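You operate a simulated robot arm through the tools that you are given. There is no shell and no other tool. Be economical: measure what you need, move in short steps, check, and stop when the job is done.

The job below is to be done with a simulated robot arm. You get a single attempt, and the scene is never put back.

JOB
Top the purple pot up to 116 beads of the same colour; the display shows what is in.
Fine: the lever has to be opened; then slide the pot to LOAD and put its lid on; the speed stays as it is.

Only the result counts: the job must be done as asked and must still hold three seconds after the hand-in. Knocking over, shifting, dropping, spilling or breaking anything else fails it. Lids that push on must go on centred and level and be pressed home; caps that screw on are set level and turned clockwise until they are tight.

ROBOT AND FRAMES
A 7-joint arm with a two-finger parallel gripper, fixed in place. Base frame: the origin is at the foot of the arm, x ahead of it, y to its left, z up. Lengths are in mm, angles in degrees, forces in N, time in s.
With the tool pointing down near the work surface it reaches from about 220 to 580 mm from the base axis. Its first joint turns from -66.0 to 66.0 degrees. Payload 2.5 kg.
The tool frame sits at the grasp point between the pads (the TCP): z along the fingers, y along the line on which they close. The tips reach 23 mm beyond it. The gripper opens to 94 mm. The fingers are 38 mm wide and 10 mm thick; the gripper's body (54 by 96 mm) begins 39 mm behind the TCP.
Orientation is that of the tool frame in the base frame, as [roll, pitch, yaw] about the fixed x, y, z axes, in that order (R = Rz(yaw) Ry(pitch) Rx(roll)). With the fingers straight down and closing along the base's y, the tool's x points along the base's -x, its y along +y and its z along -z.

CONTROLS
- The arm moves only by the tool play_rows. Its argument "series" is a list that holds one entry, the list of rows, each a list of 7 numbers: the shift along the tool's x, y, z in units of 200 mm (1.0 is 200 mm), then the turn, a rotation vector about the tool's x, y, z in units of 180 degrees (1.0 is 180 degrees), then the finger opening in cm, from 0 to 9.4. In form: [[[tx, ty, tz, ax, ay, az, hand], ...]]. A call has 1 to 12 rows; each row is the pose to reach, as a shift and turn from the pose commanded when the call began, along the tool's axes at that moment. A call with a number of a shift or a turn outside -1 to 1 is refused whole. Rows are played at 5 a second. More than 50 mm and 8.6 degrees between two rows, or a gripper value outside its range, and nothing of the call is played. A pose out of reach is approached as far as the arm can. The call stops where the force on the tool passes 70 N (or 10 N more than at its start, if that is more) or the arm is blocked; 0.2 s more then pass. The fingers move at their own pace (about 108 mm/s each) and stop on an object; they squeeze with about 20 N. The grip force told is the motor's: it shows also when the fingers shut on nothing. Time passes only in rows, and 0.2 s behind the last, so rows that repeat a pose let the fingers close. The reply holds the time, the measured pose of the TCP, the force on the tool along the base axes, the opening and the grip force, in the units named above and with some noise, with the torque about the TCP (base axes, N m) and any sound that the robot's microphone picked up.
- Cameras (640 x 400 px; columns grow to the right, rows downward): "scene" is fixed at [120, -410.3, 535.3]; the picture's right is [0.83, -0.56, 0.00], its down [-0.35, -0.52, -0.78] and it looks along [0.44, 0.65, -0.63] (base axes); focal length 348 px, centre (320, 200). "wrist" rides on the gripper at [86, 16, -74] in the tool frame; the picture's right is [-0.18, 0.98, 0.00], its down [-0.58, -0.11, -0.81] and it looks along [-0.79, -0.15, 0.59] (tool axes); focal length 243 px, centre (320, 200). There is no depth. A picture from a camera that has moved, and an enlarged one, comes with that camera's place and axes in the base frame and with its lens.
- grab_frame(camera): a new picture of that camera. No time passes.
- enlarge(camera, box): a new picture of the part [left, top, right, bottom] of that camera's present view, enlarged. No time passes.
- sign_off(): hands the job in; it is judged then, once.

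Work in short steps. Places have to be worked out from the pictures, the camera data and where the tool is seen: move nearer, look again, correct. Check each grasp and each placing, and mend what went wrong. You have 120 turns and 84 pictures in all, those below and enlarged ones among them. Open the gripper and draw the arm clear of the work before you hand the job in, unless the task says otherwise; then end with one line.

The tools are called after "Call:" as a command line: name --argument value ..., lists and objects as JSON in quotes. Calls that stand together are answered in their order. play_rows: Moves the arm, as the interface text tells. Its arguments: {"type":"object","properties":{"series":{"type":"array","items":{"type":"array","items":{"type":"array","items":{"type":"number"}}}}},"required":["series"]} The other tools are called the same way: grab_frame (camera) takes a picture; enlarge (camera, box) takes an enlarged picture of a part of a camera's view; sign_off () hands the job in.

At the start:

```text
time_s: 0.0
eef_pos: [438.6, -49.3, 306.2]
orientation: [179.9, 0.0, -179.9]
wrist_force: [0.4, -0.4, -0.2]
moment: [0.0, -0.02, 0.01]
grip_width: 94.0
grasp_force: 0.0
```

scene: 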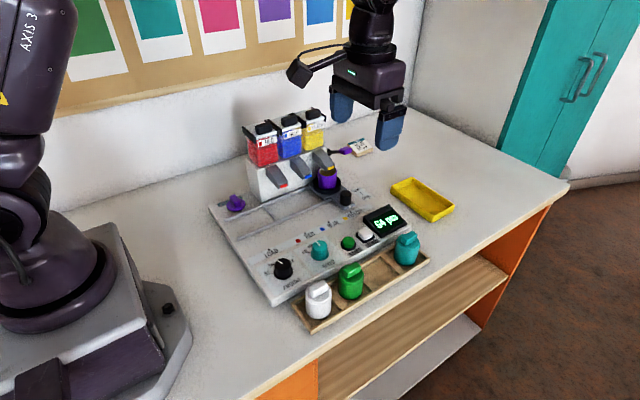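
wrist: 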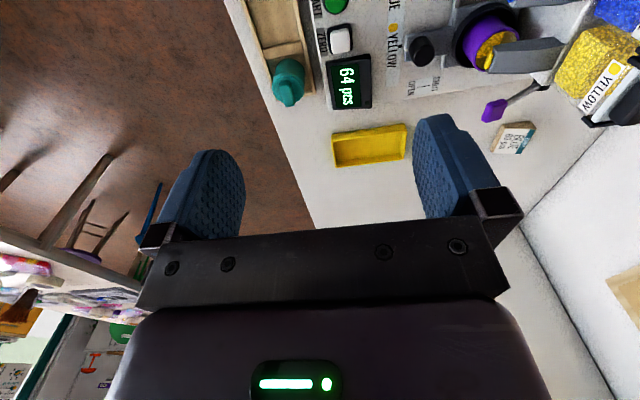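

The display reads 64 pcs and the pot holds yellow beads under the yellow hopper. I enlarge the machine to read its labels.

Call:
enlarge --camera "scene" --box '[200, 100, 360, 200]'

Call:
enlarge --camera "scene" --box '[240, 180, 440, 305]'

Call:
enlarge --camera "wrist" --box '[300, 0, 640, 212]'

```text
4.00 times, centred on (280, 150) of scene
camera zoom: at [120.0, -410.3, 535.3], right [0.83, -0.56, 0.0], down [-0.35, -0.52, -0.78], along [0.44, 0.65, -0.63], focal length 1391 px, centre (480, 400)
```

zoom: 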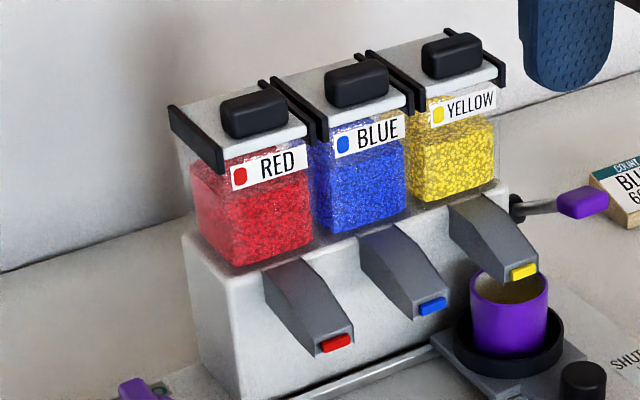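

```text
3.20 times, centred on (340, 242) of scene
camera zoom: at [120.0, -410.3, 535.3], right [0.83, -0.56, 0.0], down [-0.35, -0.52, -0.78], along [0.44, 0.65, -0.63], focal length 1113 px, centre (256, 64)
```

zoom: 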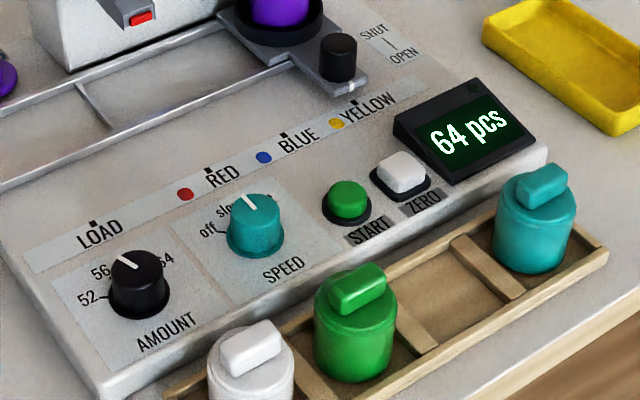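

```text
1.88 times, centred on (470, 106) of wrist
camera zoom: at [350.5, -33.7, 379.5], right [0.18, 0.98, 0.0], down [0.58, -0.11, 0.81], along [0.79, -0.15, -0.59], focal length 457 px, centre (38, 377)
```

zoom: 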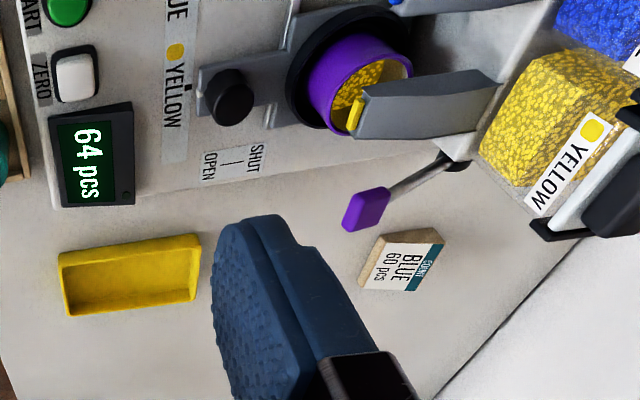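

The target is 116, so 64 + 52 means AMOUNT must be 52. I turn the wrist 90° so its camera faces the machine from the front, and look closer.

Call:
play_rows --series '[[[0, 0.03, 0, 0, 0, -0.045, 9.4], [0, 0.06, 0, 0, 0, -0.09, 9.4], [0, 0.09, 0, 0, 0, -0.135, 9.4], [0, 0.12, 0, 0, 0, -0.18, 9.4], [0, 0.15, 0, 0, 0, -0.225, 9.4], [0, 0.18, 0, 0, 0, -0.27, 9.4], [0, 0.21, 0, 0, 0, -0.315, 9.4], [0, 0.24, 0, 0, 0, -0.36, 9.4], [0, 0.27, 0, 0, 0, -0.405, 9.4], [0, 0.3, 0, 0, 0, -0.45, 9.4], [0, 0.3, 0, 0, 0, -0.495, 9.4], [0, 0.3, 0, 0, 0, -0.5, 9.4]]]'

Call:
grab_frame --camera "wrist"

```text
time_s: 2.6
eef_pos: [437.4, 10.5, 304.8]
orientation: [180.0, 0.0, -89.8]
wrist_force: [0.3, 0.1, 0.1]
moment: [-0.02, -0.02, 0.04]
grip_width: 93.8
grasp_force: 0.0
```

```text
78 pictures are left
camera wrist: at [420.9, -76.5, 379.7], right [-0.98, 0.18, 0.0], down [0.11, 0.58, 0.81], along [0.15, 0.79, -0.59], focal length 243 px, centre (320, 200)
```

wrist: 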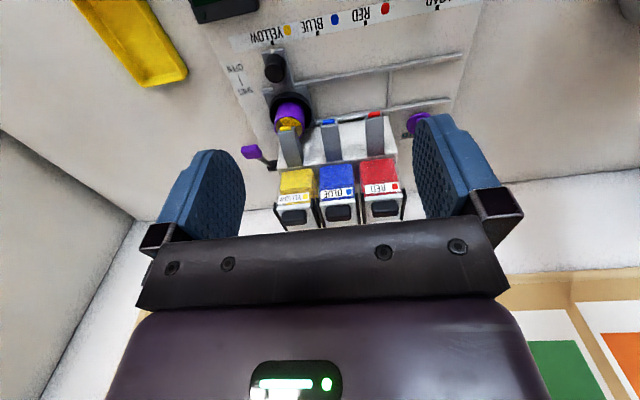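

Call:
enlarge --camera "wrist" --box '[220, 0, 460, 150]'

Call:
enlarge --camera "wrist" --box '[220, 60, 300, 180]'

Call:
enlarge --camera "scene" --box '[256, 225, 356, 290]'

```text
2.67 times, centred on (340, 75) of wrist
camera zoom: at [420.9, -76.5, 379.7], right [-0.98, 0.18, 0.0], down [0.11, 0.58, 0.81], along [0.15, 0.79, -0.59], focal length 647 px, centre (267, 533)
```

zoom: 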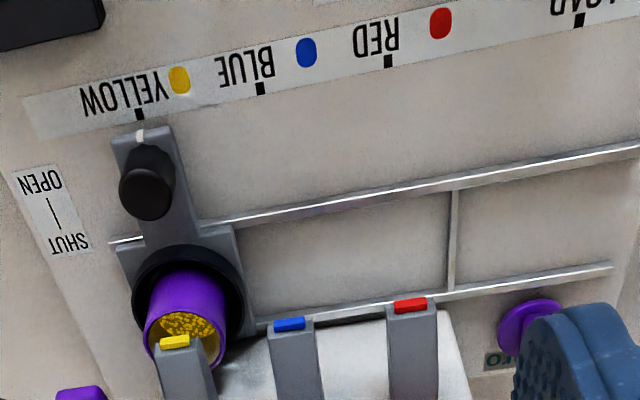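

```text
3.33 times, centred on (260, 120) of wrist
camera zoom: at [420.9, -76.5, 379.7], right [-0.98, 0.18, 0.0], down [0.11, 0.58, 0.81], along [0.15, 0.79, -0.59], focal length 809 px, centre (520, 467)
```

zoom: 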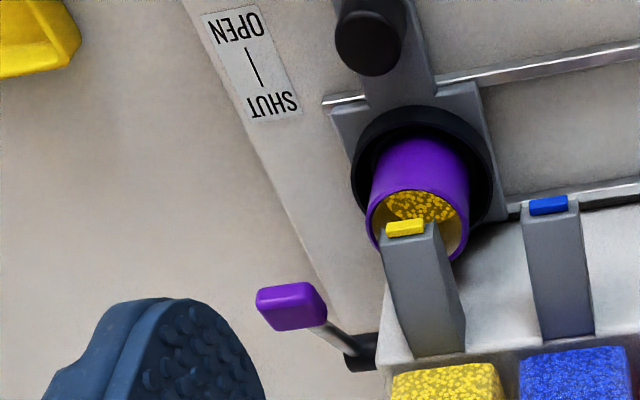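

```text
6.15 times, centred on (306, 258) of scene
camera zoom: at [120.0, -410.3, 535.3], right [0.83, -0.56, 0.0], down [-0.35, -0.52, -0.78], along [0.44, 0.65, -0.63], focal length 2140 px, centre (406, -154)
```

zoom: 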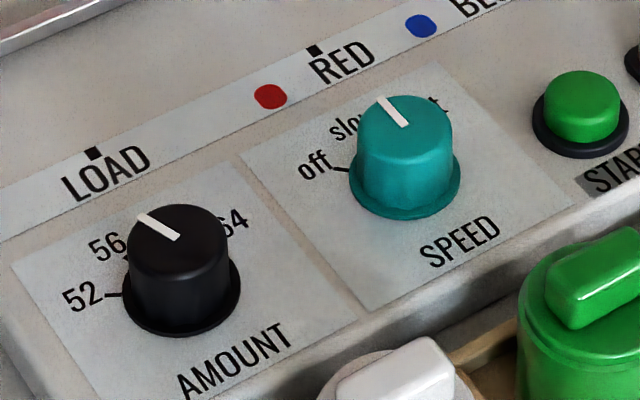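

The plate is aligned with the base axes. The AMOUNT dial is near (300, -24) and points at 56, so it has to go back to 52. I bring the camera over the dial to read its angles.

Call:
play_rows --series '[[[0.084, 0.133, 0.166, 0, 0, 0, 9.4], [0.168, 0.266, 0.332, 0, 0, 0, 9.4], [0.252, 0.399, 0.498, 0, 0, 0, 9.4], [0.336, 0.532, 0.664, 0, 0, 0, 9.4], [0.42, 0.665, 0.83, 0, 0, 0, 9.4], [0.42, 0.665, 0.83, 0, 0, 0, 9.4]]]'

Call:
grab_frame --camera "wrist"

```text
time_s: 4.0
eef_pos: [305.6, -75.2, 141.3]
orientation: [180.0, 0.0, -90.0]
wrist_force: [0.4, -0.2, 0.0]
moment: [-0.01, 0.01, 0.0]
grip_width: 93.8
grasp_force: 0.0
```

```text
74 pictures are left
camera wrist: at [288.9, -161.8, 214.5], right [-0.98, 0.18, 0.0], down [0.11, 0.58, 0.81], along [0.15, 0.79, -0.59], focal length 243 px, centre (320, 200)
```

wrist: 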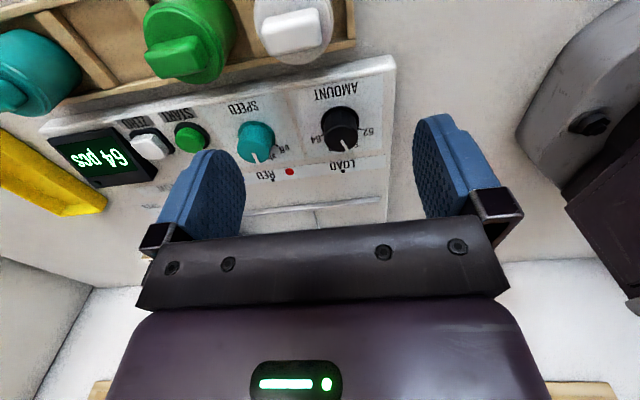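

Call:
enlarge --camera "wrist" --box '[220, 70, 400, 182]'

```text
3.56 times, centred on (310, 126) of wrist
camera zoom: at [288.9, -161.8, 214.5], right [-0.98, 0.18, 0.0], down [0.11, 0.58, 0.81], along [0.15, 0.79, -0.59], focal length 863 px, centre (356, 463)
```

zoom: 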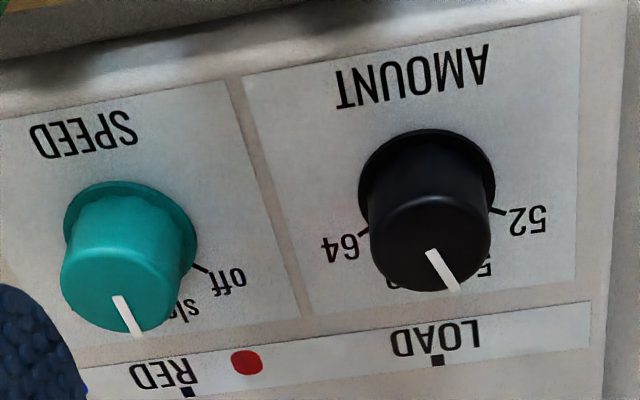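

Marks 52 to 64 sit at about +56°, +19°, -19° and -56° from +y, and the pointer is at about +20°. A turn of about +37° seen from above (counter-clockwise) reaches 52. I pre-rotate the gripper -37° and go above the knob.

Call:
play_rows --series '[[[-0.05, 0.01, 0, 0, 0, 0.041, 6], [-0.1, 0.02, 0, 0, 0, 0.082, 6], [-0.15, 0.03, 0, 0, 0, 0.123, 6], [-0.2, 0.04, 0, 0, 0, 0.164, 6], [-0.2415, 0.04, 0, 0, 0, 0.2056, 6], [-0.2415, 0.04, 0.2, 0, 0, 0.2056, 6], [-0.2415, 0.04, 0.2, 0, 0, 0.2056, 6]]]'

Call:
grab_frame --camera "scene"

```text
time_s: 5.6
eef_pos: [297.7, -25.7, 99.9]
orientation: [180.0, 0.0, -127.1]
wrist_force: [0.0, 0.5, 0.4]
moment: [0.02, 0.0, 0.01]
grip_width: 60.0
grasp_force: 0.0
```

```text
72 pictures are left
```

scene: 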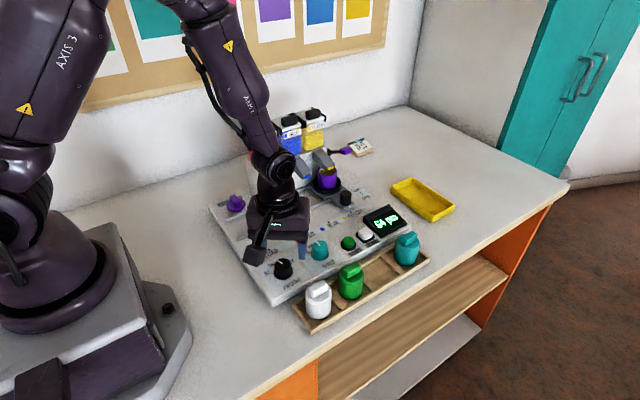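

The gripper is above the knob, so I descend to TCP z≈56 and close.

Call:
play_rows --series '[[[0, 0, 0.11, 0, 0, 0, 6], [0, 0, 0.22, 0, 0, 0, 6], [0, 0, 0.22, 0, 0, 0, 0], [0, 0, 0.22, 0, 0, 0, 0], [0, 0, 0.22, 0, 0, 0, 0]]]'

Call:
enlarge --camera "scene" --box '[230, 210, 360, 292]'

```text
time_s: 6.8
eef_pos: [295.8, -23.3, 55.0]
orientation: [179.5, -0.2, -126.8]
wrist_force: [-21.8, 25.6, 5.0]
moment: [-0.24, 0.95, 0.14]
grip_width: 29.1
grasp_force: 44.8
```

```text
4.88 times, centred on (295, 251) of scene
camera zoom: at [120.0, -410.2, 535.3], right [0.83, -0.56, 0.0], down [-0.35, -0.52, -0.78], along [0.44, 0.65, -0.63], focal length 1697 px, centre (442, -49)
```

zoom: 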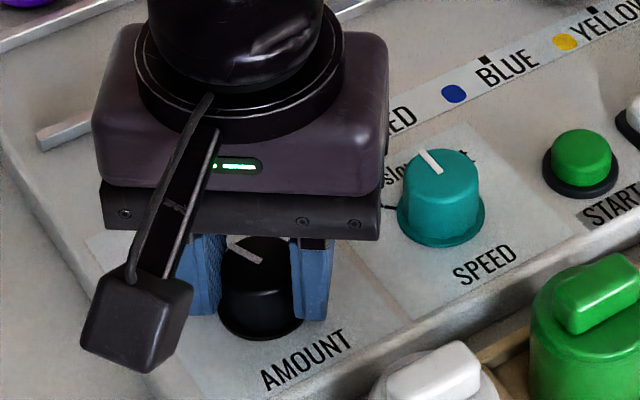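

The grip is on (29 mm wide), but there is a sideways force of about 33 N because I'm about 3 mm off centre. I shift 3 mm to relieve it, then turn +37°.

Call:
play_rows --series '[[[0, 0.015, 0, 0, 0, 0, 0], [0, 0.015, 0, 0, 0, -0.04, 0], [0, 0.015, 0, 0, 0, -0.08, 0], [0, 0.015, 0, 0, 0, -0.12, 0], [0, 0.015, 0, 0, 0, -0.16, 0], [0, 0.015, 0, 0, 0, -0.207, 0], [0, 0.015, 0, 0, 0, -0.207, 0]]]'

Call:
enlarge --camera "scene" --box '[230, 210, 360, 292]'

```text
time_s: 8.4
eef_pos: [297.7, -25.3, 57.1]
orientation: [-179.5, 0.0, -89.9]
wrist_force: [13.1, 2.7, -22.4]
moment: [0.02, -0.07, -0.56]
grip_width: 29.3
grasp_force: 45.4
```

```text
4.88 times, centred on (295, 251) of scene
camera zoom: at [120.1, -410.3, 535.2], right [0.83, -0.56, 0.0], down [-0.35, -0.52, -0.78], along [0.44, 0.65, -0.63], focal length 1697 px, centre (442, -49)
```

zoom: 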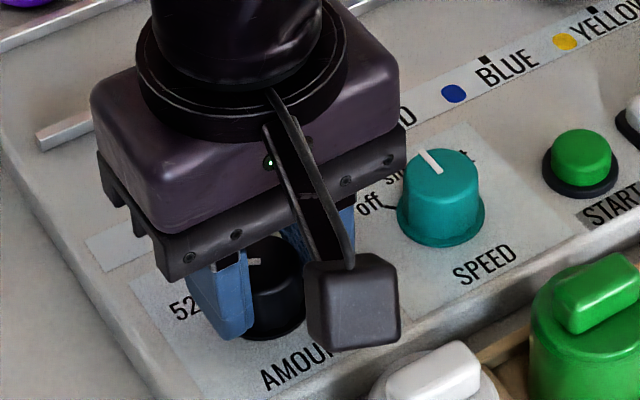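

The knob turned with the gripper. I open, lift and check the pointer.

Call:
play_rows --series '[[[0, 0, 0, 0, 0, 0, 6], [0, 0, 0, 0, 0, 0, 6], [0, 0, -0.2, 0, 0, 0, 6], [0.12, 0, -0.4, 0, 0, 0, 6], [0.24, 0, -0.42, 0, 0, 0, 6], [0.24, 0, -0.42, 0, 0, 0, 6]]]'

Call:
enlarge --camera "wrist" --box '[220, 70, 400, 182]'

Call:
enlarge --camera "scene" --box '[230, 210, 360, 292]'

```text
time_s: 9.8
eef_pos: [294.5, -72.5, 139.4]
orientation: [-180.0, -0.1, -89.7]
wrist_force: [-0.2, 0.2, 0.0]
moment: [-0.05, 0.0, -0.01]
grip_width: 59.7
grasp_force: 0.1
```

```text
3.56 times, centred on (310, 126) of wrist
camera zoom: at [278.1, -158.1, 214.3], right [-0.98, 0.18, 0.0], down [0.11, 0.58, 0.81], along [0.14, 0.79, -0.59], focal length 863 px, centre (356, 463)
```

zoom: 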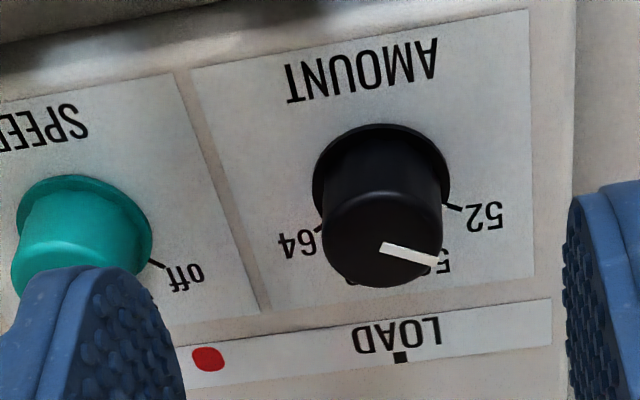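

```text
4.88 times, centred on (295, 251) of scene
camera zoom: at [120.0, -410.3, 535.3], right [0.83, -0.56, 0.0], down [-0.35, -0.52, -0.78], along [0.44, 0.65, -0.63], focal length 1697 px, centre (442, -49)
```

zoom: 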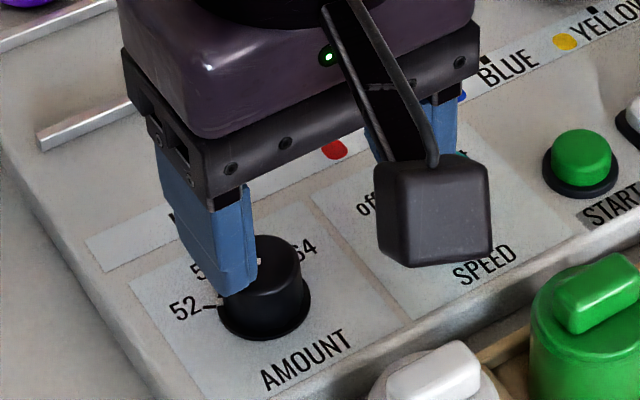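

The pointer is now on 52 within measuring error. Next I approach the lever for a closer look.

Call:
play_rows --series '[[[-0.1, -0.175, -0.0625, 0, 0, 0, 6], [-0.2, -0.35, -0.125, 0, 0, 0, 6], [-0.3, -0.525, -0.1875, 0, 0, 0, 6], [-0.4, -0.7, -0.25, 0, 0, 0, 6]]]'

Call:
play_rows --series '[[[-0.1, -0.175, 0, 0, 0, 0, 6], [-0.2, -0.35, 0, 0, 0, 0, 6], [-0.305, -0.525, 0, 0, 0, 0, 6], [-0.305, -0.525, 0, 0, 0, 0, 6]]]'

Call:
grab_frame --camera "wrist"

Call:
grab_frame --camera "scene"

```text
time_s: 10.8
eef_pos: [437.3, 9.6, 188.9]
orientation: [180.0, 0.0, -89.9]
wrist_force: [-1.2, -0.3, -0.3]
moment: [0.02, 0.01, 0.02]
grip_width: 60.1
grasp_force: 0.1
```

```text
time_s: 11.8
eef_pos: [541.1, 69.3, 189.7]
orientation: [-180.0, 0.1, -89.9]
wrist_force: [0.2, -0.3, -0.2]
moment: [0.0, -0.01, 0.01]
grip_width: 60.1
grasp_force: 0.2
```

```text
67 pictures are left
camera wrist: at [524.3, -17.1, 263.5], right [-0.98, 0.18, 0.0], down [0.11, 0.58, 0.81], along [0.14, 0.79, -0.59], focal length 243 px, centre (320, 200)
```

wrist: 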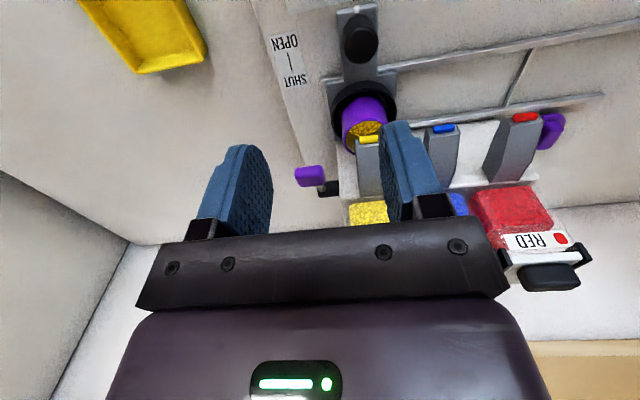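

```text
66 pictures are left
```

scene: 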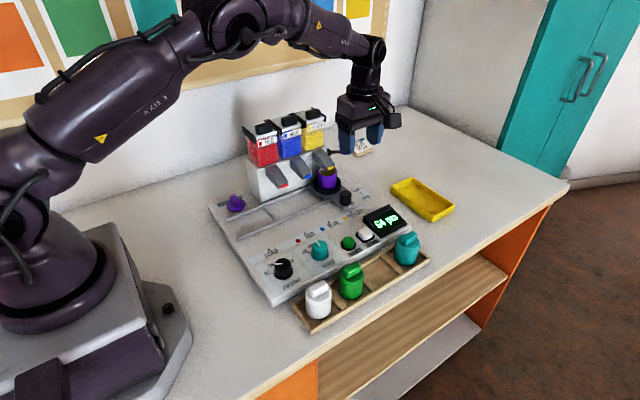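

Call:
enlarge --camera "wrist" --box '[260, 10, 440, 210]'

```text
2.00 times, centred on (350, 110) of wrist
camera zoom: at [524.3, -17.1, 263.5], right [-0.98, 0.18, 0.0], down [0.11, 0.58, 0.81], along [0.14, 0.79, -0.59], focal length 485 px, centre (260, 380)
```

zoom: 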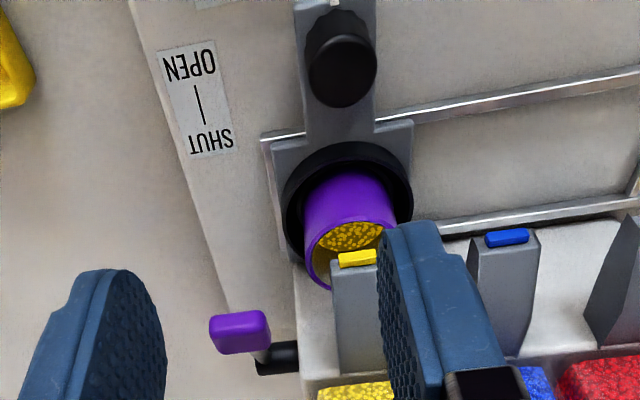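

The lever pivots about an x-axis stub near (561, 201, 85), and its purple handle is up at about (565, 148, 109). From the operator's side the label shows SHUT above OPEN, so it opens downward. I close the fingers and move just above the handle.

Call:
play_rows --series '[[[-0.1, -0.03, 0, 0, 0, 0, 0], [-0.25, -0.06, 0, 0, 0, 0, 0], [-0.365, -0.095, 0, 0, 0, 0, 0], [-0.365, -0.095, 0.2, 0, 0, 0, 0], [-0.365, -0.095, 0.2, 0, 0, 0, 0]]]'

Call:
enlarge --camera "scene" --box '[270, 60, 430, 220]'

Call:
grab_frame --camera "wrist"

```text
time_s: 13.0
eef_pos: [557.3, 145.0, 148.2]
orientation: [-180.0, 0.1, -89.8]
wrist_force: [1.0, 0.4, -0.4]
moment: [0.01, 0.02, 0.0]
grip_width: 0.2
grasp_force: 20.1
```

```text
2.50 times, centred on (350, 140) of scene
camera zoom: at [120.0, -410.2, 535.3], right [0.83, -0.56, 0.0], down [-0.35, -0.52, -0.78], along [0.44, 0.65, -0.63], focal length 870 px, centre (245, 350)
```

zoom: 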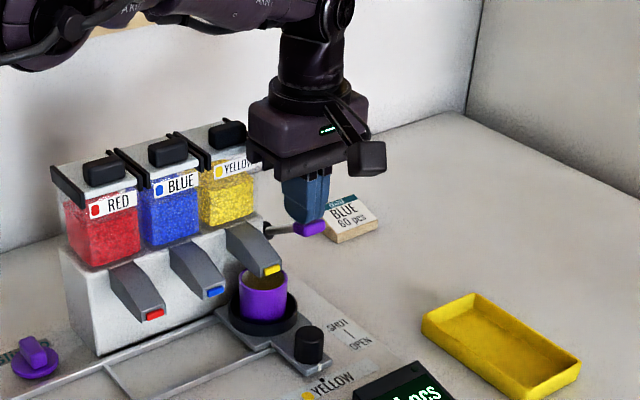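

```text
63 pictures are left
camera wrist: at [540.6, 58.5, 223.2], right [-0.98, 0.18, 0.0], down [0.11, 0.58, 0.81], along [0.15, 0.79, -0.59], focal length 243 px, centre (320, 200)
```

wrist: 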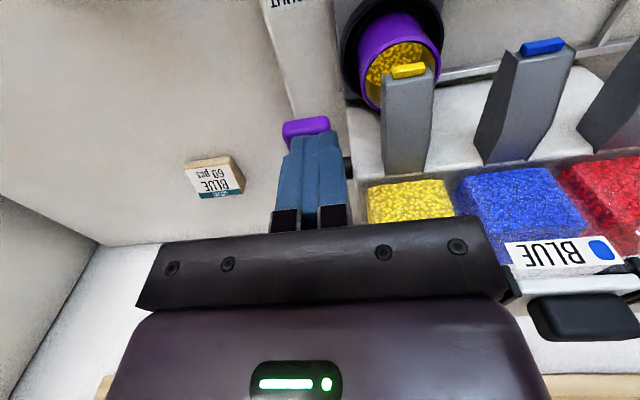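

The fingertips are just above the handle, with the handle slightly further -y. I shift a little and push down in small steps.

Call:
play_rows --series '[[[0.03, -0.02, 0, 0, 0, 0, 0], [0.03, -0.02, 0.03, 0, 0, 0, 0], [0.03, -0.02, 0.06, 0, 0, 0, 0], [0.03, -0.02, 0.09, 0, 0, 0, 0], [0.03, -0.02, 0.12, 0, 0, 0, 0], [0.03, -0.02, 0.15, 0, 0, 0, 0], [0.03, -0.02, 0.18, 0, 0, 0, 0], [0.03, -0.02, 0.21, 0, 0, 0, 0]]]'

Call:
enlarge --camera "scene" --box '[270, 60, 430, 220]'

```text
time_s: 14.8
eef_pos: [561.6, 138.1, 107.4]
orientation: [-179.9, 0.0, -89.8]
wrist_force: [-0.2, -0.2, 0.0]
moment: [-0.02, -0.01, 0.01]
grip_width: 0.1
grasp_force: 20.2
```

```text
2.50 times, centred on (350, 140) of scene
camera zoom: at [120.0, -410.3, 535.3], right [0.83, -0.56, 0.0], down [-0.35, -0.52, -0.78], along [0.44, 0.65, -0.63], focal length 870 px, centre (245, 350)
```

zoom: 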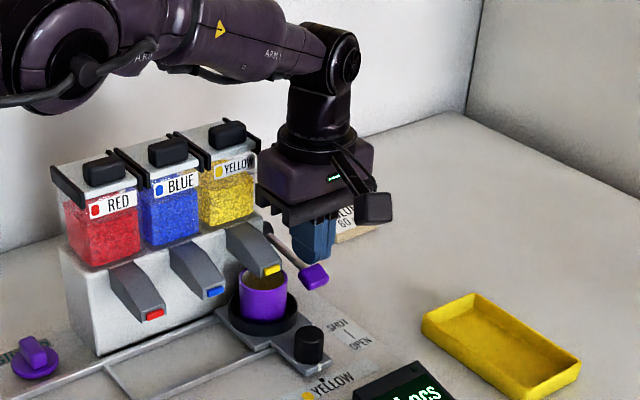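

The lever swung down, and the force is zero, so it may have snapped over. I push slightly further to make sure it is at its stop.

Call:
play_rows --series '[[[0, 0, 0.02, 0, 0, 0, 0], [0, 0, 0.04, 0, 0, 0, 0], [0, 0, 0.06, 0, 0, 0, 0], [0, 0, 0.08, 0, 0, 0, 0], [0, 0, 0.1, 0, 0, 0, 0], [0, 0, 0.12, 0, 0, 0, 0]]]'

Call:
enlarge --camera "scene" --box '[270, 60, 430, 220]'

```text
time_s: 16.1
eef_pos: [565.7, 137.1, 97.1]
orientation: [-179.5, 0.2, -89.9]
wrist_force: [-8.5, -2.0, 17.9]
moment: [0.0, 0.19, 0.04]
grip_width: 0.2
grasp_force: 20.1
stopped in row 6: the force on the tool passed its limit at 74 N (the readings are from after the stop); the commanded pose is now the measured one
```

```text
2.50 times, centred on (350, 140) of scene
camera zoom: at [119.9, -410.3, 535.3], right [0.83, -0.56, 0.0], down [-0.35, -0.52, -0.78], along [0.44, 0.65, -0.63], focal length 870 px, centre (245, 350)
```

zoom: 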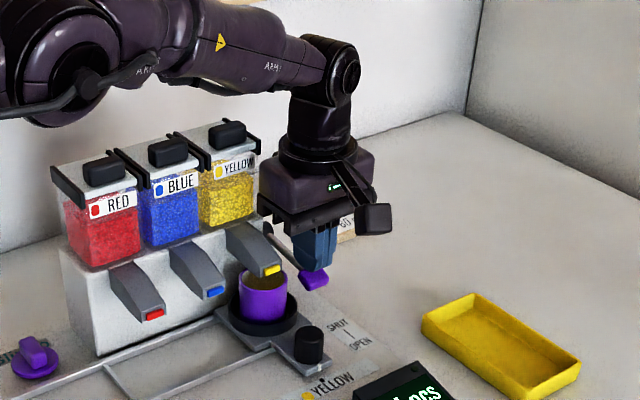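

The lever is at its lower stop, open. I lift off and move back over START.

Call:
play_rows --series '[[[0, 0, -0.2, 0, 0, 0, 0], [0, 0, -0.4, 0, 0, 0, 0], [0.17, 0.12, -0.45, 0, 0, 0, 0], [0.34, 0.24, -0.45, 0, 0, 0, 0], [0.5, 0.36, -0.45, 0, 0, 0, 0], [0.67, 0.48, -0.45, 0, 0, 0, 0], [0.84, 0.61, -0.4, 0, 0, 0, 0], [0.9, 0.61, -0.25, 0, 0, 0, 0], [0.9, 0.61, -0.25, 0, 0, 0, 0]]]'

Call:
grab_frame --camera "wrist"

Call:
enlarge --camera "scene" --box '[270, 100, 430, 270]'

```text
time_s: 18.1
eef_pos: [441.0, -41.8, 143.5]
orientation: [-179.6, 0.0, -89.8]
wrist_force: [-0.4, -0.3, 0.0]
moment: [0.01, 0.02, 0.01]
grip_width: 0.0
grasp_force: 20.1
```

```text
60 pictures are left
camera wrist: at [423.8, -129.5, 217.6], right [-0.98, 0.18, -0.01], down [0.1, 0.58, 0.81], along [0.15, 0.79, -0.59], focal length 243 px, centre (320, 200)
```

wrist: 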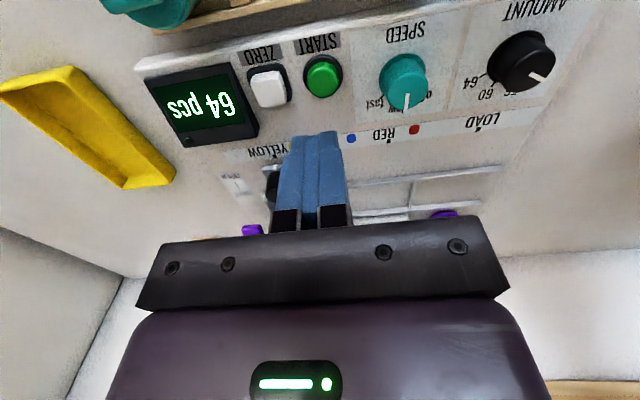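

```text
2.35 times, centred on (350, 185) of scene
camera zoom: at [120.0, -410.3, 535.3], right [0.83, -0.56, 0.0], down [-0.35, -0.52, -0.78], along [0.44, 0.65, -0.63], focal length 818 px, centre (249, 235)
```

zoom: 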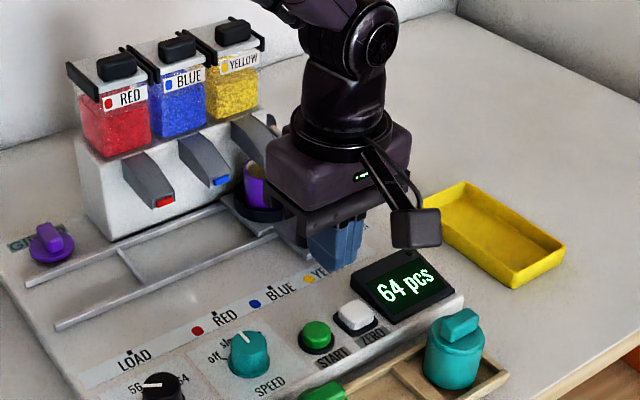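

START is at about (439, -43, 43), with ZERO a safe 42 mm away. I press it with the closed fingertips in small steps.

Call:
play_rows --series '[[[0.005, 0.01, 0.15, 0, 0, 0, 0], [0.005, 0.01, 0.3, 0, 0, 0, 0], [0.005, 0.01, 0.35, 0, 0, 0, 0], [0.005, 0.01, 0.37, 0, 0, 0, 0], [0.005, 0.01, 0.38, 0, 0, 0, 0], [0.005, 0.01, 0.39, 0, 0, 0, 0]]]'

Call:
enlarge --camera "scene" --box '[270, 100, 430, 270]'

```text
time_s: 19.5
eef_pos: [440.9, -43.8, 65.2]
orientation: [-179.6, 0.1, -89.9]
wrist_force: [-0.7, 0.0, 0.1]
moment: [0.01, 0.0, -0.03]
grip_width: 0.1
grasp_force: 19.5
```

```text
2.35 times, centred on (350, 185) of scene
camera zoom: at [120.0, -410.3, 535.3], right [0.83, -0.56, 0.0], down [-0.35, -0.52, -0.78], along [0.44, 0.65, -0.63], focal length 818 px, centre (249, 235)
```

zoom: 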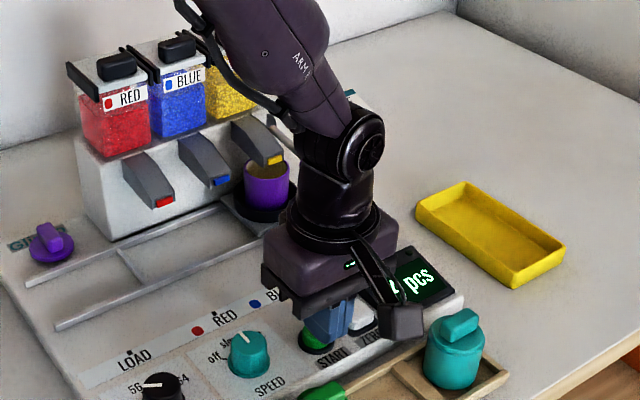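

No contact yet, so I continue down in 2 mm steps.

Call:
play_rows --series '[[[0, 0.01, 0.01, 0, 0, 0, 0], [0, 0.01, 0.02, 0, 0, 0, 0], [0, 0.01, 0.03, 0, 0, 0, 0], [0, 0.01, 0.04, 0, 0, 0, 0], [0, 0.01, 0.05, 0, 0, 0, 0]]]'

Call:
enlarge --camera "scene" --box '[330, 190, 430, 270]'

```text
time_s: 20.7
eef_pos: [439.0, -43.2, 54.9]
orientation: [-179.6, 0.2, -89.9]
wrist_force: [-1.7, -0.2, 2.8]
moment: [0.06, 0.04, 0.05]
grip_width: 0.1
grasp_force: 19.3
heard: click
```

```text
5.00 times, centred on (380, 230) of scene
camera zoom: at [120.0, -410.3, 535.3], right [0.83, -0.56, 0.0], down [-0.35, -0.52, -0.78], along [0.44, 0.65, -0.63], focal length 1739 px, centre (20, 50)
```

zoom: 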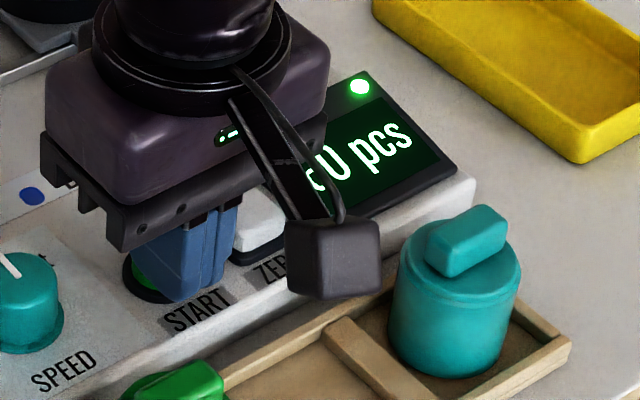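

There was a click, the light came on and the count is rising. I lift off and watch the display.

Call:
play_rows --series '[[[0, 0, -0.1, 0, 0, 0, 0], [0, 0, -0.3, 0, 0, 0, 0], [0.1, 0.2, -0.45, 0, 0, 0, 0]]]'

Call:
enlarge --camera "scene" --box '[270, 140, 430, 270]'

```text
refused: row 3 steps farther than a row can; nothing moved
```

```text
3.08 times, centred on (350, 205) of scene
camera zoom: at [120.0, -410.3, 535.3], right [0.83, -0.56, 0.0], down [-0.35, -0.52, -0.78], along [0.44, 0.65, -0.63], focal length 1070 px, centre (228, 185)
```

zoom: 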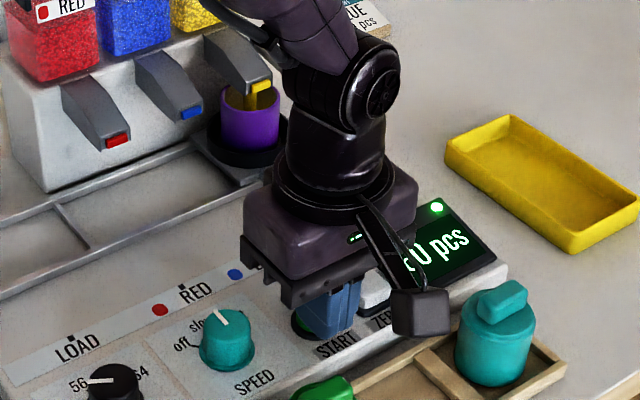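

Beads are flowing. I retract with smaller steps.

Call:
play_rows --series '[[[0, 0, -0.1, 0, 0, 0, 0], [0, 0, -0.25, 0, 0, 0, 0], [0, 0.1, -0.4, 0, 0, 0, 0], [0, 0.25, -0.5, 0, 0, 0, 0], [0, 0.4, -0.5, 0, 0, 0, 0]]]'

Call:
enlarge --camera "scene" --box '[270, 140, 430, 270]'

```text
time_s: 21.9
eef_pos: [357.2, -43.0, 155.6]
orientation: [-179.6, 0.1, -89.8]
wrist_force: [-0.2, 0.0, 0.5]
moment: [0.04, 0.01, 0.0]
grip_width: 0.0
grasp_force: 20.2
```

```text
3.08 times, centred on (350, 205) of scene
camera zoom: at [120.0, -410.2, 535.3], right [0.83, -0.56, 0.0], down [-0.35, -0.52, -0.78], along [0.44, 0.65, -0.63], focal length 1070 px, centre (228, 185)
```

zoom: 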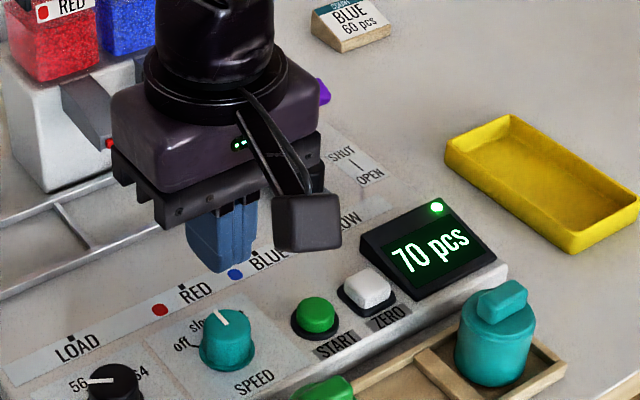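

The count is 70 and rising. Meanwhile I move to look at the lid.

Call:
play_rows --series '[[[-0.2, 0.04, -0.05, 0, 0, 0, 0], [-0.4, 0.08, -0.07, 0, 0, 0, 0], [-0.6, 0.12, -0.07, 0, 0, 0, 7], [-0.715, 0.135, -0.07, 0, 0, 0, 7], [-0.715, 0.135, -0.07, 0, 0, 0, 7], [-0.715, 0.135, -0.07, 0, 0, 0, 7]]]'

Call:
grab_frame --camera "wrist"

Call:
enlarge --camera "scene" --box '[200, 140, 360, 260]'

```text
time_s: 23.3
eef_pos: [331.7, 99.7, 170.3]
orientation: [-179.6, 0.0, -89.8]
wrist_force: [0.8, -0.2, -0.4]
moment: [0.01, -0.01, -0.04]
grip_width: 70.2
grasp_force: 0.1
```

```text
54 pictures are left
camera wrist: at [313.1, 13.3, 243.6], right [-0.98, 0.18, -0.01], down [0.1, 0.58, 0.81], along [0.15, 0.79, -0.59], focal length 243 px, centre (320, 200)
```

wrist: 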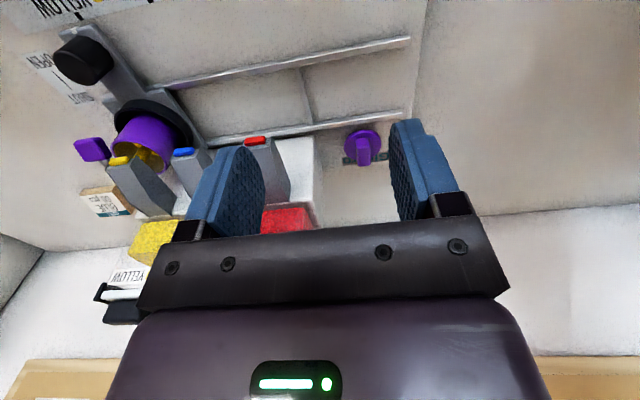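

```text
3.33 times, centred on (280, 200) of scene
camera zoom: at [120.0, -410.2, 535.3], right [0.83, -0.56, 0.0], down [-0.35, -0.52, -0.78], along [0.44, 0.65, -0.63], focal length 1159 px, centre (453, 200)
```

zoom: 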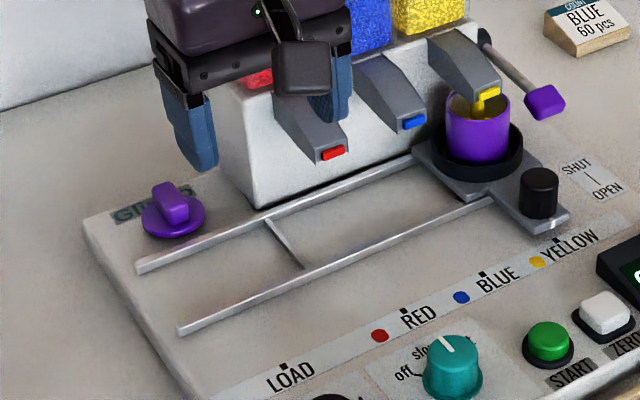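

Beads are still pouring. I zoom on the lid.

Call:
enlarge --camera "wrist" --box '[310, 100, 420, 190]'

Call:
enlarge --camera "scene" --box '[215, 180, 265, 220]'

```text
4.44 times, centred on (365, 145) of wrist
camera zoom: at [313.1, 13.3, 243.6], right [-0.98, 0.18, -0.01], down [0.1, 0.58, 0.81], along [0.15, 0.79, -0.59], focal length 1078 px, centre (120, 444)
```

zoom: 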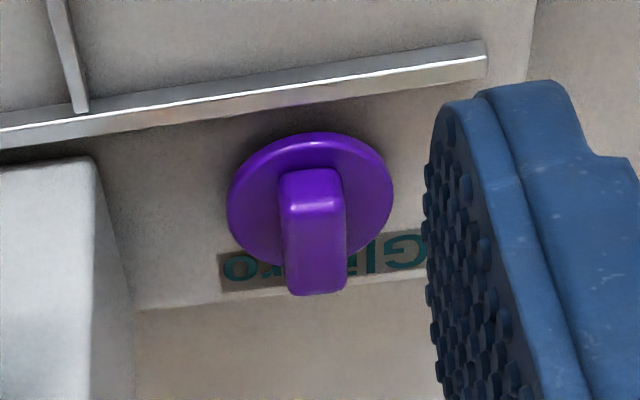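

```text
10.00 times, centred on (240, 200) of scene
camera zoom: at [120.0, -410.2, 535.3], right [0.83, -0.56, 0.0], down [-0.35, -0.52, -0.78], along [0.44, 0.65, -0.63], focal length 3478 px, centre (1120, 200)
```

zoom: 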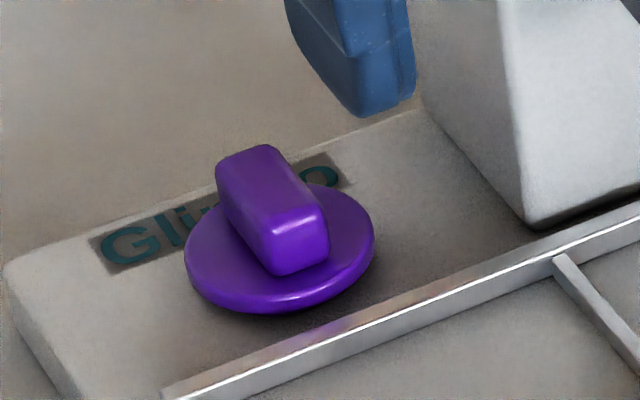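

The lid is at about (302, 203), with a tab 16 mm wide in x (y 187-217, top z≈50), so it can be gripped at the present yaw. I go above the carriage knob at about (508, 62) while the beads run, then check the display.

Call:
play_rows --series '[[[0.04, -0.2, 0, 0, 0, 0, 6], [0.08, -0.4, 0, 0, 0, 0, 6], [0.12, -0.6, 0, 0, 0, 0, 6], [0.16, -0.8, 0.05, 0, 0, 0, 6], [0.19, -0.88, 0.1, 0, 0, 0, 6], [0.19, -0.88, 0.1, 0, 0, 0, 6], [0.19, -0.88, 0.1, 0, 0, 0, 6], [0.19, -0.88, 0.1, 0, 0, 0, 6], [0.19, -0.88, 0.1, 0, 0, 0, 6], [0.19, -0.88, 0.1, 0, 0, 0, 6], [0.19, -0.88, 0.1, 0, 0, 0, 6], [0.19, -0.88, 0.1, 0, 0, 0, 6]]]'

Call:
enlarge --camera "scene" --box '[280, 130, 440, 260]'

Call:
grab_frame --camera "wrist"

```text
time_s: 25.9
eef_pos: [508.1, 62.0, 151.7]
orientation: [-179.6, 0.1, -89.8]
wrist_force: [-0.4, 0.2, -0.1]
moment: [0.04, 0.0, 0.01]
grip_width: 59.7
grasp_force: 0.0
```

```text
3.08 times, centred on (360, 195) of scene
camera zoom: at [120.0, -410.3, 535.3], right [0.83, -0.56, 0.0], down [-0.35, -0.52, -0.78], along [0.44, 0.65, -0.63], focal length 1070 px, centre (197, 215)
```

zoom: 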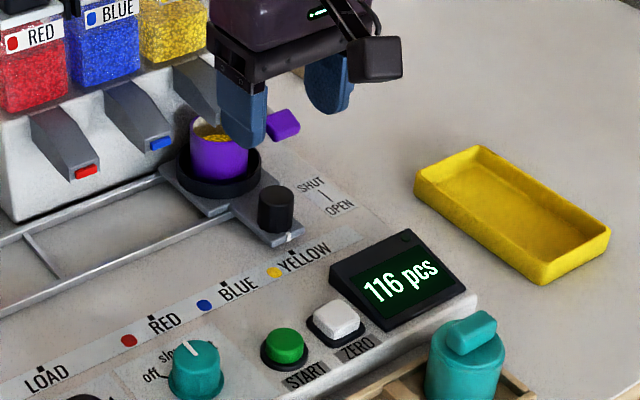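

```text
49 pictures are left
camera wrist: at [490.0, -25.1, 223.6], right [-0.98, 0.18, -0.01], down [0.1, 0.58, 0.81], along [0.15, 0.79, -0.59], focal length 243 px, centre (320, 200)
```

wrist: 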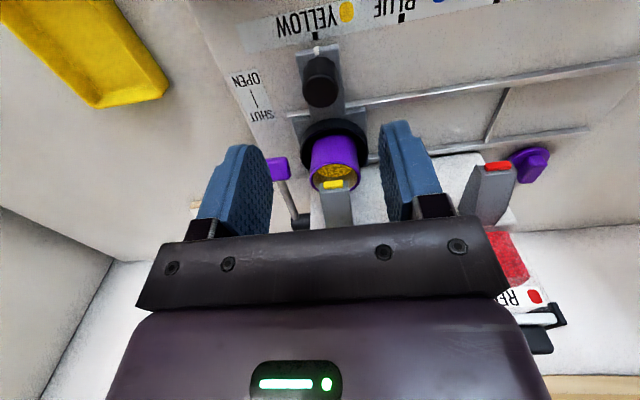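

The display shows 116 pcs and the light is off. The knob is centred at about (508, 65), so I descend and grip it.

Call:
play_rows --series '[[[-0.01, 0, 0.15, 0, 0, 0, 6], [-0.01, 0, 0.3, 0, 0, 0, 6], [-0.01, 0, 0.42, 0, 0, 0, 6], [-0.01, 0, 0.42, 0, 0, 0, 0], [-0.01, 0, 0.42, 0, 0, 0, 0], [-0.01, 0, 0.42, 0, 0, 0, 0]]]'

Call:
enlarge --camera "scene" --box '[280, 130, 440, 260]'

```text
time_s: 27.3
eef_pos: [509.0, 65.1, 64.5]
orientation: [-179.7, 0.1, -89.8]
wrist_force: [-9.3, -0.2, 4.6]
moment: [-0.38, 0.29, 0.03]
grip_width: 24.7
grasp_force: 45.1
```

```text
3.08 times, centred on (360, 195) of scene
camera zoom: at [120.0, -410.2, 535.3], right [0.83, -0.56, 0.0], down [-0.35, -0.52, -0.78], along [0.44, 0.65, -0.63], focal length 1070 px, centre (197, 215)
```

zoom: 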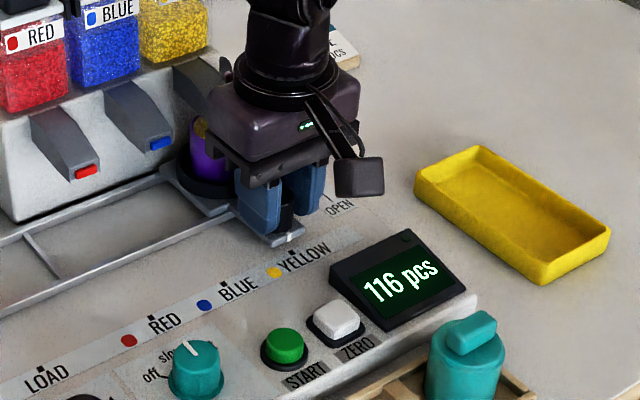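

The grip holds (24.7 mm). I slide the carriage gently toward LOAD, about 204 mm in -x, beginning with 120 mm.

Call:
play_rows --series '[[[0, 0.02, 0, 0, 0, 0, 0], [0, 0.06, 0, 0, 0, 0, 0], [0, 0.11, 0, 0, 0, 0, 0], [0, 0.17, 0, 0, 0, 0, 0], [0, 0.23, 0, 0, 0, 0, 0], [0, 0.29, 0, 0, 0, 0, 0], [0, 0.35, 0, 0, 0, 0, 0], [0, 0.41, 0, 0, 0, 0, 0], [0, 0.47, 0, 0, 0, 0, 0], [0, 0.53, 0, 0, 0, 0, 0], [0, 0.57, 0, 0, 0, 0, 0], [0, 0.6, 0, 0, 0, 0, 0]]]'

Call:
enlarge --camera "scene" --box '[220, 130, 400, 280]'

```text
time_s: 29.9
eef_pos: [386.4, 64.5, 63.8]
orientation: [-179.6, 0.1, -89.8]
wrist_force: [0.1, 6.7, -22.4]
moment: [0.29, 0.23, -0.07]
grip_width: 24.8
grasp_force: 45.2
```

```text
2.67 times, centred on (310, 205) of scene
camera zoom: at [120.1, -410.2, 535.2], right [0.83, -0.56, 0.0], down [-0.35, -0.52, -0.78], along [0.44, 0.65, -0.63], focal length 928 px, centre (347, 187)
```

zoom: 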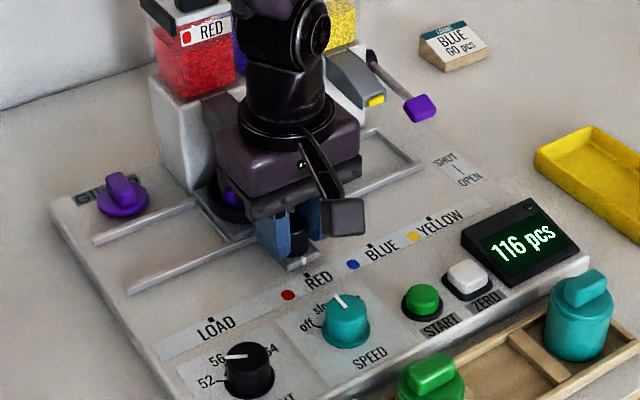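

It slides well. I continue 80 mm more, nearly to the LOAD mark, relieving the vertical strain slightly.

Call:
play_rows --series '[[[0, 0.02, 0.01, 0, 0, 0, 0], [0, 0.06, 0.01, 0, 0, 0, 0], [0, 0.11, 0.01, 0, 0, 0, 0], [0, 0.17, 0.01, 0, 0, 0, 0], [0, 0.23, 0.01, 0, 0, 0, 0], [0, 0.29, 0.01, 0, 0, 0, 0], [0, 0.34, 0.01, 0, 0, 0, 0], [0, 0.38, 0.01, 0, 0, 0, 0], [0, 0.4, 0.01, 0, 0, 0, 0], [0, 0.4, 0.01, 0, 0, 0, 0]]]'

Call:
enlarge --camera "scene" --box '[220, 160, 340, 280]'

Call:
enlarge --camera "wrist" --box '[220, 0, 420, 140]'

```text
time_s: 32.1
eef_pos: [308.3, 64.0, 62.6]
orientation: [-179.5, 0.2, -89.8]
wrist_force: [-1.7, 7.7, 35.7]
moment: [0.37, 0.13, -0.04]
grip_width: 25.1
grasp_force: 44.3
```

```text
3.33 times, centred on (280, 220) of scene
camera zoom: at [119.9, -410.3, 535.3], right [0.83, -0.56, 0.0], down [-0.35, -0.52, -0.78], along [0.44, 0.65, -0.63], focal length 1159 px, centre (453, 133)
```

zoom: 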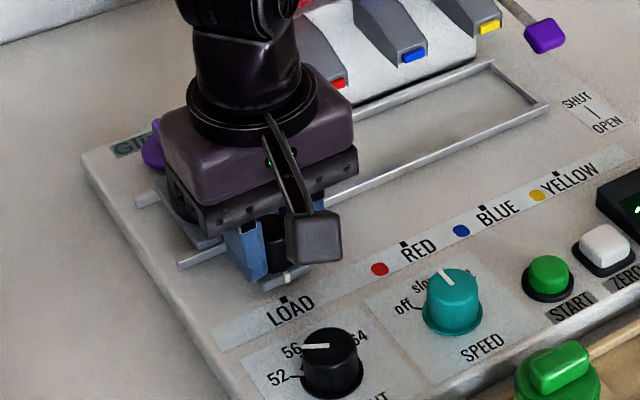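

```text
2.86 times, centred on (320, 70) of wrist
camera zoom: at [290.0, -23.0, 136.5], right [-0.98, 0.18, -0.01], down [0.1, 0.58, 0.81], along [0.15, 0.79, -0.59], focal length 693 px, centre (320, 571)
```

zoom: 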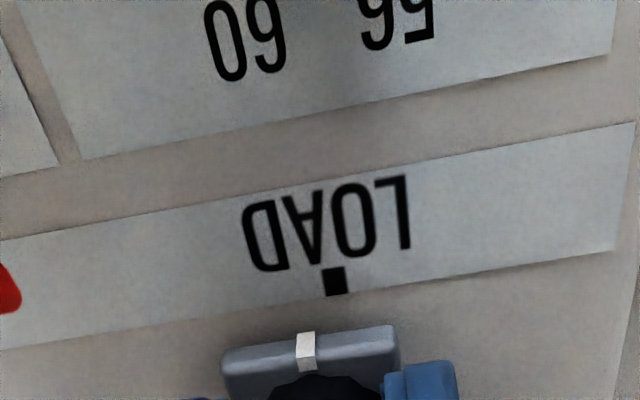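

The carriage tick is at x≈307 and the LOAD mark at ≈300.5. I move another 6.5 mm and relieve the vertical force.

Call:
play_rows --series '[[[0, 0.01, -0.007, 0, 0, 0, 0], [0, 0.02, -0.007, 0, 0, 0, 0], [0, 0.0325, -0.007, 0, 0, 0, 0], [0, 0.0325, -0.007, 0, 0, 0, 0], [0, 0.0325, -0.007, 0, 0, 0, 0]]]'

Call:
enlarge --camera "wrist" --box '[220, 0, 420, 140]'

Call:
enlarge --camera "scene" --box '[250, 210, 330, 260]'

```text
time_s: 33.3
eef_pos: [301.5, 63.0, 62.1]
orientation: [-179.7, 0.1, -89.8]
wrist_force: [9.7, 14.0, -31.3]
moment: [0.26, 0.0, 0.0]
grip_width: 25.3
grasp_force: 45.0
```

```text
2.86 times, centred on (320, 70) of wrist
camera zoom: at [283.9, -23.3, 137.0], right [-0.98, 0.18, -0.01], down [0.1, 0.58, 0.81], along [0.15, 0.79, -0.59], focal length 693 px, centre (320, 571)
```

zoom: 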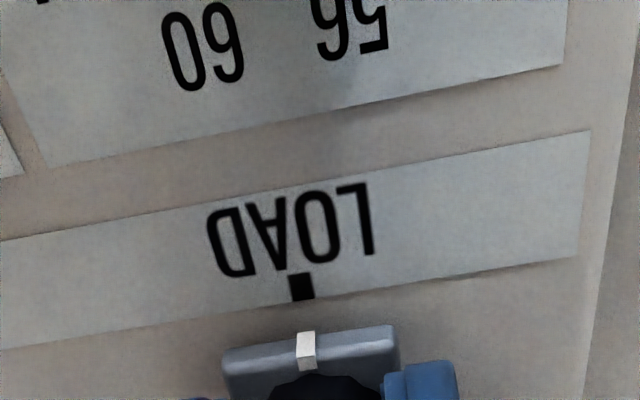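

```text
8.00 times, centred on (290, 235) of scene
camera zoom: at [120.1, -410.2, 535.2], right [0.83, -0.56, 0.0], down [-0.35, -0.52, -0.78], along [0.44, 0.65, -0.63], focal length 2783 px, centre (560, -80)
```

zoom: 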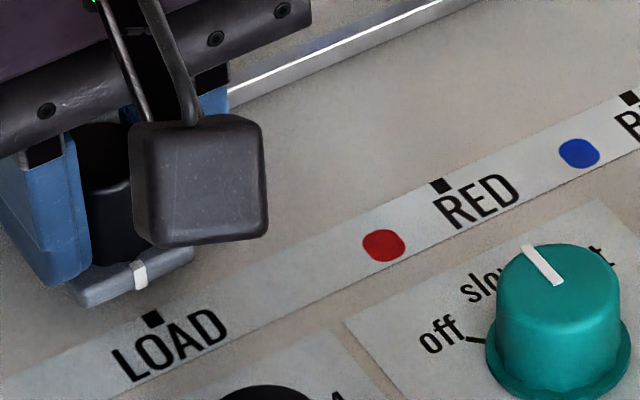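

The tick now lines up with LOAD (both x≈300.5). I release, lift and verify.

Call:
play_rows --series '[[[0, 0, 0, 0, 0, 0, 5], [0, 0, 0, 0, 0, 0, 5], [0, 0, -0.15, 0, 0, 0, 5], [0, 0, -0.35, 0, 0, 0, 5], [0.1, 0, -0.5, 0, 0, 0, 5], [0.15, 0, -0.6, 0, 0, 0, 5]]]'

Call:
grab_frame --camera "wrist"

Call:
enlarge --camera "scene" --box '[220, 160, 340, 280]'

```text
time_s: 34.7
eef_pos: [300.5, 35.8, 182.5]
orientation: [-179.7, 0.1, -89.8]
wrist_force: [-0.1, 0.0, -0.2]
moment: [0.01, -0.01, 0.01]
grip_width: 49.7
grasp_force: 0.1
```

```text
42 pictures are left
camera wrist: at [282.7, -52.2, 256.8], right [-0.98, 0.18, 0.0], down [0.1, 0.58, 0.81], along [0.15, 0.79, -0.59], focal length 243 px, centre (320, 200)
```

wrist: 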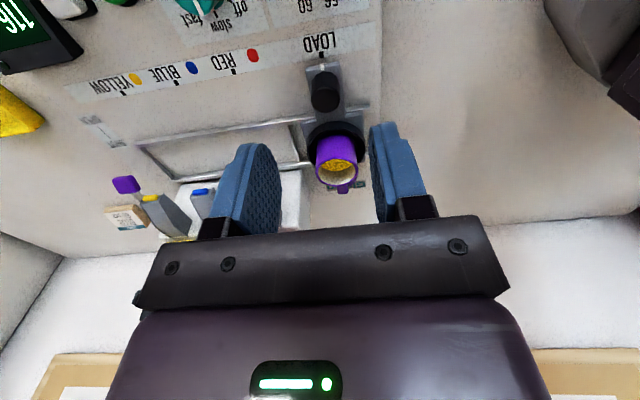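

```text
3.33 times, centred on (280, 220) of scene
camera zoom: at [120.0, -410.2, 535.3], right [0.83, -0.56, 0.0], down [-0.35, -0.52, -0.78], along [0.44, 0.65, -0.63], focal length 1159 px, centre (453, 133)
```

zoom: 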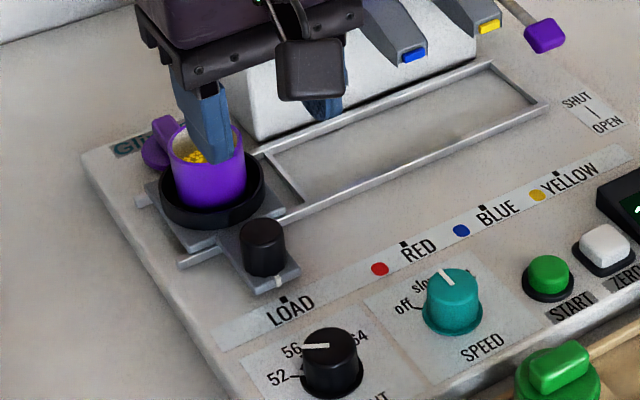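

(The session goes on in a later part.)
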